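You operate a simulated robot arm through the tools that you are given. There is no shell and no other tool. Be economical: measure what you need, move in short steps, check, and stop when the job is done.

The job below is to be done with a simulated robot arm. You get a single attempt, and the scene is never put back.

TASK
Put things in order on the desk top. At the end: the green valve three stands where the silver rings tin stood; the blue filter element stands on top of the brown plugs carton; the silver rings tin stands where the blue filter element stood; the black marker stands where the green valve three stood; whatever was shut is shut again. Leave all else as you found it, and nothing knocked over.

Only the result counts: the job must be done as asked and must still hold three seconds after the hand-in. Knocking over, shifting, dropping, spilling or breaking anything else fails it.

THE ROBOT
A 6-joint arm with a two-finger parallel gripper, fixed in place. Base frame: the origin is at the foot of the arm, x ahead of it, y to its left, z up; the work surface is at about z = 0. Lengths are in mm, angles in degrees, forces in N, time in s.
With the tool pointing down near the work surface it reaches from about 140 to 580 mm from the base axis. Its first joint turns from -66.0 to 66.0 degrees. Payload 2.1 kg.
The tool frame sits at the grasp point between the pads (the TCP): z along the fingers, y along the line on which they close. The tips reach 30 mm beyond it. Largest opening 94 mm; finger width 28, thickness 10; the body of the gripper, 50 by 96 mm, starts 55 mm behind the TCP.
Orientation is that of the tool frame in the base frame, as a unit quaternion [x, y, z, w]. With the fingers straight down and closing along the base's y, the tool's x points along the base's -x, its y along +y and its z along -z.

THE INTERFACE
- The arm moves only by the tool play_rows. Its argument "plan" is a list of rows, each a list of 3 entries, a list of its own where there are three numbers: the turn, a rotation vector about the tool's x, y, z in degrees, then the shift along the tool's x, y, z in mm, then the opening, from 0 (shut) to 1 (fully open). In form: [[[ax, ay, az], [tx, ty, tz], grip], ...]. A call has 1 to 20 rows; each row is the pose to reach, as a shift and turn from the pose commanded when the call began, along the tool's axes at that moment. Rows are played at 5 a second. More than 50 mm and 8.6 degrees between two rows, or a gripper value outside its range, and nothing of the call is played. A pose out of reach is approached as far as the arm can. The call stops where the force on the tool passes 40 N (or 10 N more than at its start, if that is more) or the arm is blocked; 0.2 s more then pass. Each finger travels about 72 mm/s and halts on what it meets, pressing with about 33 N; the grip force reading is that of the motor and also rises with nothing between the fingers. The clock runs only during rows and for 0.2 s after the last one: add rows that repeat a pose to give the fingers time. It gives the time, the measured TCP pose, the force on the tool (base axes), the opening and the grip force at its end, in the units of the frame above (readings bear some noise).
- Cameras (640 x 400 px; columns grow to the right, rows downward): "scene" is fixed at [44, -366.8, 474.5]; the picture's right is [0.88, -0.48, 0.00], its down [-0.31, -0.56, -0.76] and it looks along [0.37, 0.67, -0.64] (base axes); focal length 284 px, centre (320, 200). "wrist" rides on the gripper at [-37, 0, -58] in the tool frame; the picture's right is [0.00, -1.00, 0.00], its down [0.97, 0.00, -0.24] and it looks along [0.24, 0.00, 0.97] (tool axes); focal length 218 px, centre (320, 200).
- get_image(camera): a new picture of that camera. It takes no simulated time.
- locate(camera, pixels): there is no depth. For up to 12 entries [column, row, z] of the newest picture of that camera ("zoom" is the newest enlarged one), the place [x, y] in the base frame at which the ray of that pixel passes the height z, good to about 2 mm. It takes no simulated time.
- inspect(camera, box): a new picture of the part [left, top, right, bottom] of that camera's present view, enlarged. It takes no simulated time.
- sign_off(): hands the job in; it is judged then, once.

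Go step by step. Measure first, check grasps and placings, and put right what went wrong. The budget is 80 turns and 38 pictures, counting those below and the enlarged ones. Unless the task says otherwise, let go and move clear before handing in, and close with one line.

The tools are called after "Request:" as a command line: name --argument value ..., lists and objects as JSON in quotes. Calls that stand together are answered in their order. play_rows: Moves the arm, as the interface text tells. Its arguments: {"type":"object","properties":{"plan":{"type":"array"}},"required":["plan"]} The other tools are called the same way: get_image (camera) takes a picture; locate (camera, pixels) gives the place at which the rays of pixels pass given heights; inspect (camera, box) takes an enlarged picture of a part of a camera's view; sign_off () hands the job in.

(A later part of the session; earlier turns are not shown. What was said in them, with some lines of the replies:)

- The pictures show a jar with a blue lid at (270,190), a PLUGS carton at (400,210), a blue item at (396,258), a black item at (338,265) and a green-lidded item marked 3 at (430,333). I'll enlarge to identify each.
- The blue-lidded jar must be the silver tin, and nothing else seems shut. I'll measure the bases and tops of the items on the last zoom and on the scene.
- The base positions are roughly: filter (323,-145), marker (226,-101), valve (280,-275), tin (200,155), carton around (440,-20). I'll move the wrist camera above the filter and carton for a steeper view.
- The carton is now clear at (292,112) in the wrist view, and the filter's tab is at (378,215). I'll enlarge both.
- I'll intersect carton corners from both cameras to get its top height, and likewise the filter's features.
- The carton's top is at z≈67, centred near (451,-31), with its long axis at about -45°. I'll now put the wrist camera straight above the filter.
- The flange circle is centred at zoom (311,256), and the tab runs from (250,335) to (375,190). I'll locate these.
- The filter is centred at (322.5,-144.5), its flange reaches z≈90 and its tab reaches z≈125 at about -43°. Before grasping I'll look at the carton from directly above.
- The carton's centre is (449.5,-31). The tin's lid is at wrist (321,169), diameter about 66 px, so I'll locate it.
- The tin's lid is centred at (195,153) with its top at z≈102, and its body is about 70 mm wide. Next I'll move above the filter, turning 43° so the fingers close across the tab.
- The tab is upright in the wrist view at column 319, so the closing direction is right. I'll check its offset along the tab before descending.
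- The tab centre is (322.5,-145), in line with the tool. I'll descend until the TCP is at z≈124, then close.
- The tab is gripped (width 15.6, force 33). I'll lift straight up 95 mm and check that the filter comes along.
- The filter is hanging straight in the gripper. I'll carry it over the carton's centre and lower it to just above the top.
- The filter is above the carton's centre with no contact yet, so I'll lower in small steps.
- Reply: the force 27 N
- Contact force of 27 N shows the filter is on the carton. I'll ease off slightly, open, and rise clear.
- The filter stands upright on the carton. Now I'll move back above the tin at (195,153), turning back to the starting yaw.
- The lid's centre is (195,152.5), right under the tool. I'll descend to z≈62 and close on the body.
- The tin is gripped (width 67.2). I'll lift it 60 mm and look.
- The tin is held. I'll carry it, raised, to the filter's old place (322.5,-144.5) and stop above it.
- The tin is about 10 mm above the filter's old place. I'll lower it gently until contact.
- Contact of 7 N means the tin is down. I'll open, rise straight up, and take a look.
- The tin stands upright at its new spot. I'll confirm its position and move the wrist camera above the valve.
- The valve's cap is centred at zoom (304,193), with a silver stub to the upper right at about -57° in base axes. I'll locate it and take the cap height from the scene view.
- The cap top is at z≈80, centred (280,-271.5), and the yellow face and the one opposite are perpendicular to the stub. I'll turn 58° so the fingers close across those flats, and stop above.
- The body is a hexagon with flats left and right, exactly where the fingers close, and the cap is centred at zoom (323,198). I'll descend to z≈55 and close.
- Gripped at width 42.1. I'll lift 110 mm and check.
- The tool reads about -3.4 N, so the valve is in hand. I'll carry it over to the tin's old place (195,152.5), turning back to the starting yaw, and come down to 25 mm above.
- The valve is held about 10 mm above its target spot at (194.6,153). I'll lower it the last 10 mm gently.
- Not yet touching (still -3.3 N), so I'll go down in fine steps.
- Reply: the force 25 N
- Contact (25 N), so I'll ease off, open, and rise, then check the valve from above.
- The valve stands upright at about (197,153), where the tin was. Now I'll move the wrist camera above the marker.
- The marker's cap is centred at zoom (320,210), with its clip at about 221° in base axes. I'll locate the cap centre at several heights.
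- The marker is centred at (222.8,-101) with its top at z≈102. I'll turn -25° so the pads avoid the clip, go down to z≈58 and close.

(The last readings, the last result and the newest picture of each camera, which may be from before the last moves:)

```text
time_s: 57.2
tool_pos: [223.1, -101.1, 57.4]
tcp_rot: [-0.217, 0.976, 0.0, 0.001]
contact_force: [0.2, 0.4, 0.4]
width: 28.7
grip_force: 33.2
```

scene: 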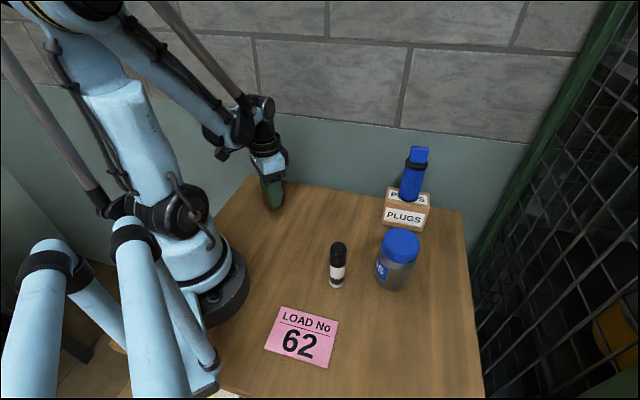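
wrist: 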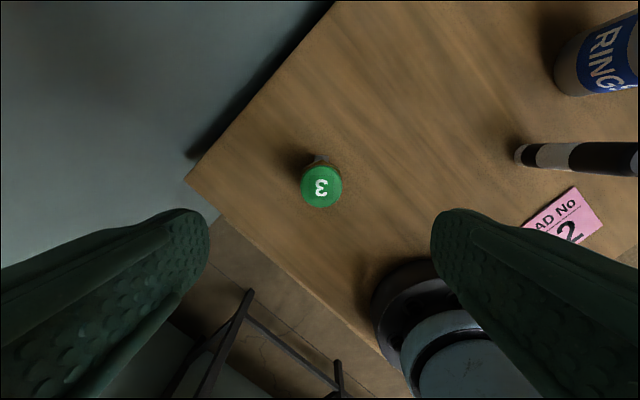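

The marker is gripped (28.7 mm). I'll lift it, carry it to the valve's old place (280,-271.5), and come down to 12 mm above.

Request:
play_rows --plan '[[[0, 0, 0], [0, 0, -8], 0], [[0, 0, 0], [0, 0, -30], 0], [[0, 0, 0], [0, 0, -65], 0], [[0, 0, 0], [0, 0, -100], 0], [[0, 0, 0], [0, 0, -130], 0], [[0, 0, 4], [4, -36, -130], 0], [[0, 0, 8], [8, -72, -130], 0], [[0, 0, 12], [12, -108, -130], 0], [[0, 0, 16], [16, -144, -130], 0], [[0, 0, 20], [20.3, -178.7, -130], 0], [[0, 0, 20], [20.3, -178.7, -130], 0], [[0, 0, 20], [20.3, -178.7, -100], 0], [[0, 0, 20], [20.3, -178.7, -70], 0], [[0, 0, 20], [20.3, -178.7, -45], 0], [[0, 0, 20], [20.3, -178.7, -25], 0], [[0, 0, 20], [20.3, -178.7, -12], 0], [[0, 0, 20], [20.3, -178.7, -12], 0]]'

Request:
get_image --camera "scene"

```text
time_s: 60.8
tool_pos: [278.2, -272.1, 70.7]
tcp_rot: [-0.045, 0.999, 0.001, 0.001]
contact_force: [0.1, 0.1, -1.1]
width: 28.3
grip_force: 32.9
```

```text
5 pictures are left
```

scene: 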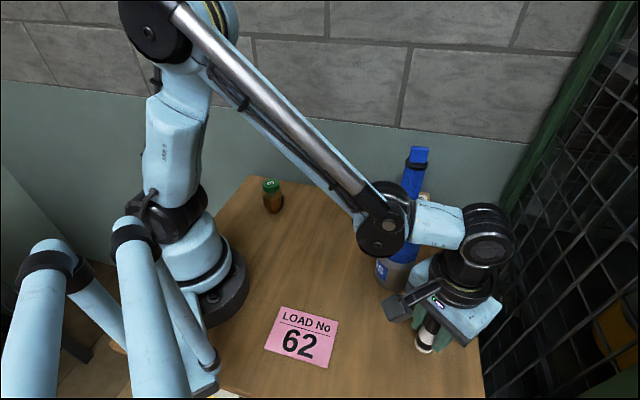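

The marker hangs upright just above the valve's old spot. I'll lower it gently until contact.

Request:
play_rows --plan '[[[0, 0, 0], [0, 0, 5], 0], [[0, 0, 0], [0, 0, 8], 0], [[0, 0, 0], [0, 0, 10], 0], [[0, 0, 0], [0, 0, 11], 0], [[0, 0, 0], [0, 0, 12], 0], [[0, 0, 0], [0, 0, 12], 0]]'

```text
time_s: 62.2
tool_pos: [280.8, -274.4, 59.6]
tcp_rot: [-0.043, 0.999, -0.001, 0.001]
contact_force: [1.0, -3.6, 23.4]
width: 28.0
grip_force: 33.1
```

Contact (23 N), so I'll ease off, open, rise clear, and check.

Request:
play_rows --plan '[[[0, 0, 0], [0, 0, -0.5], 0], [[0, 0, 0], [0, 0, -0.5], 0], [[0, 0, 0], [0, 0, -0.5], 0.4], [[0, 0, 0], [0, 0, -0.5], 0.8], [[0, 0, 0], [0, 0, -0.5], 0.8], [[0, 0, 0], [0, 0, -0.5], 0.8], [[0, 0, 0], [0, 0, -20], 0.8], [[0, 0, 0], [0, 0, -55], 0.8], [[0, 0, 0], [0, 0, -95], 0.8], [[0, 0, 0], [0, 0, -135], 0.8], [[0, 0, 0], [0, 0, -175], 0.8], [[0, 0, 0], [0, 0, -215], 0.8], [[0, 0, 0], [0, 0, -215], 0.8]]'

Request:
get_image --camera "scene"

Request:
get_image --camera "wrist"

```text
time_s: 65.0
tool_pos: [280.6, -270.5, 272.4]
tcp_rot: [-0.044, 0.999, 0.0, 0.0]
contact_force: [0.8, -0.4, -0.2]
width: 75.6
grip_force: 0.1
```

```text
4 pictures are left
```

scene: 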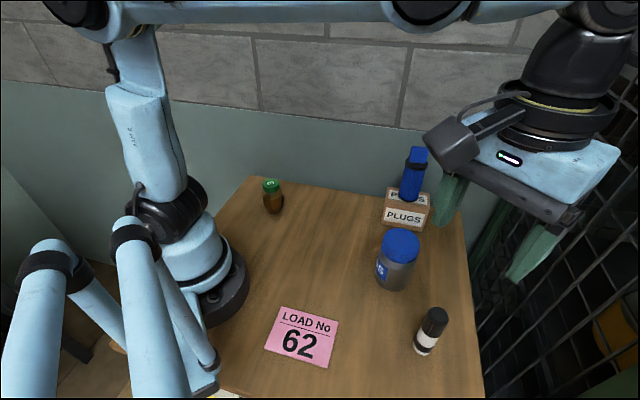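

```text
3 pictures are left
```

wrist: 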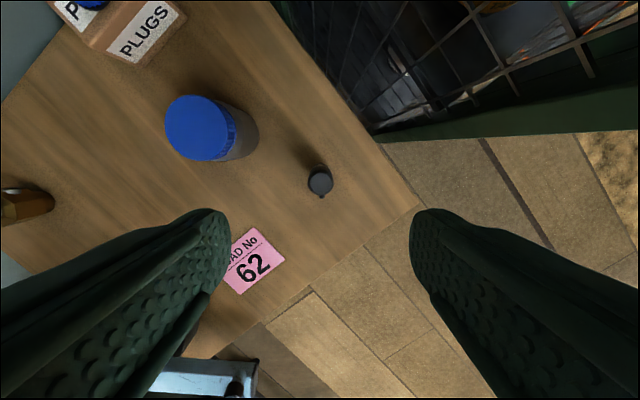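

All four items stand upright in their places, with the marker's cap at wrist (320,182). I'll verify its spot.

Request:
locate --camera "wrist" --pixels '[[320, 182, 100]]'

Request:
locate --camera "scene" --pixels '[[422, 353, 0], [393, 289, 0], [382, 224, 0], [422, 231.5, 0]]'

```text
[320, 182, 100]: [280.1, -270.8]
```

```text
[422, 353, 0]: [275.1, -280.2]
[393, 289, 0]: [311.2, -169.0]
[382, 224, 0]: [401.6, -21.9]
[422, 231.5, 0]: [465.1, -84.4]
```

The marker is at (280,-271), the carton hasn't moved, and the gripper is open and clear, so I'm handing in.

Request:
sign_off

```text
The job is handed in.
```

The job is handed in: the filter is on the plugs carton, the tin is where the filter stood, the valve is where the tin stood, and the marker is where the valve stood. All four were upright at the last pictures, and nothing else was seen to move.
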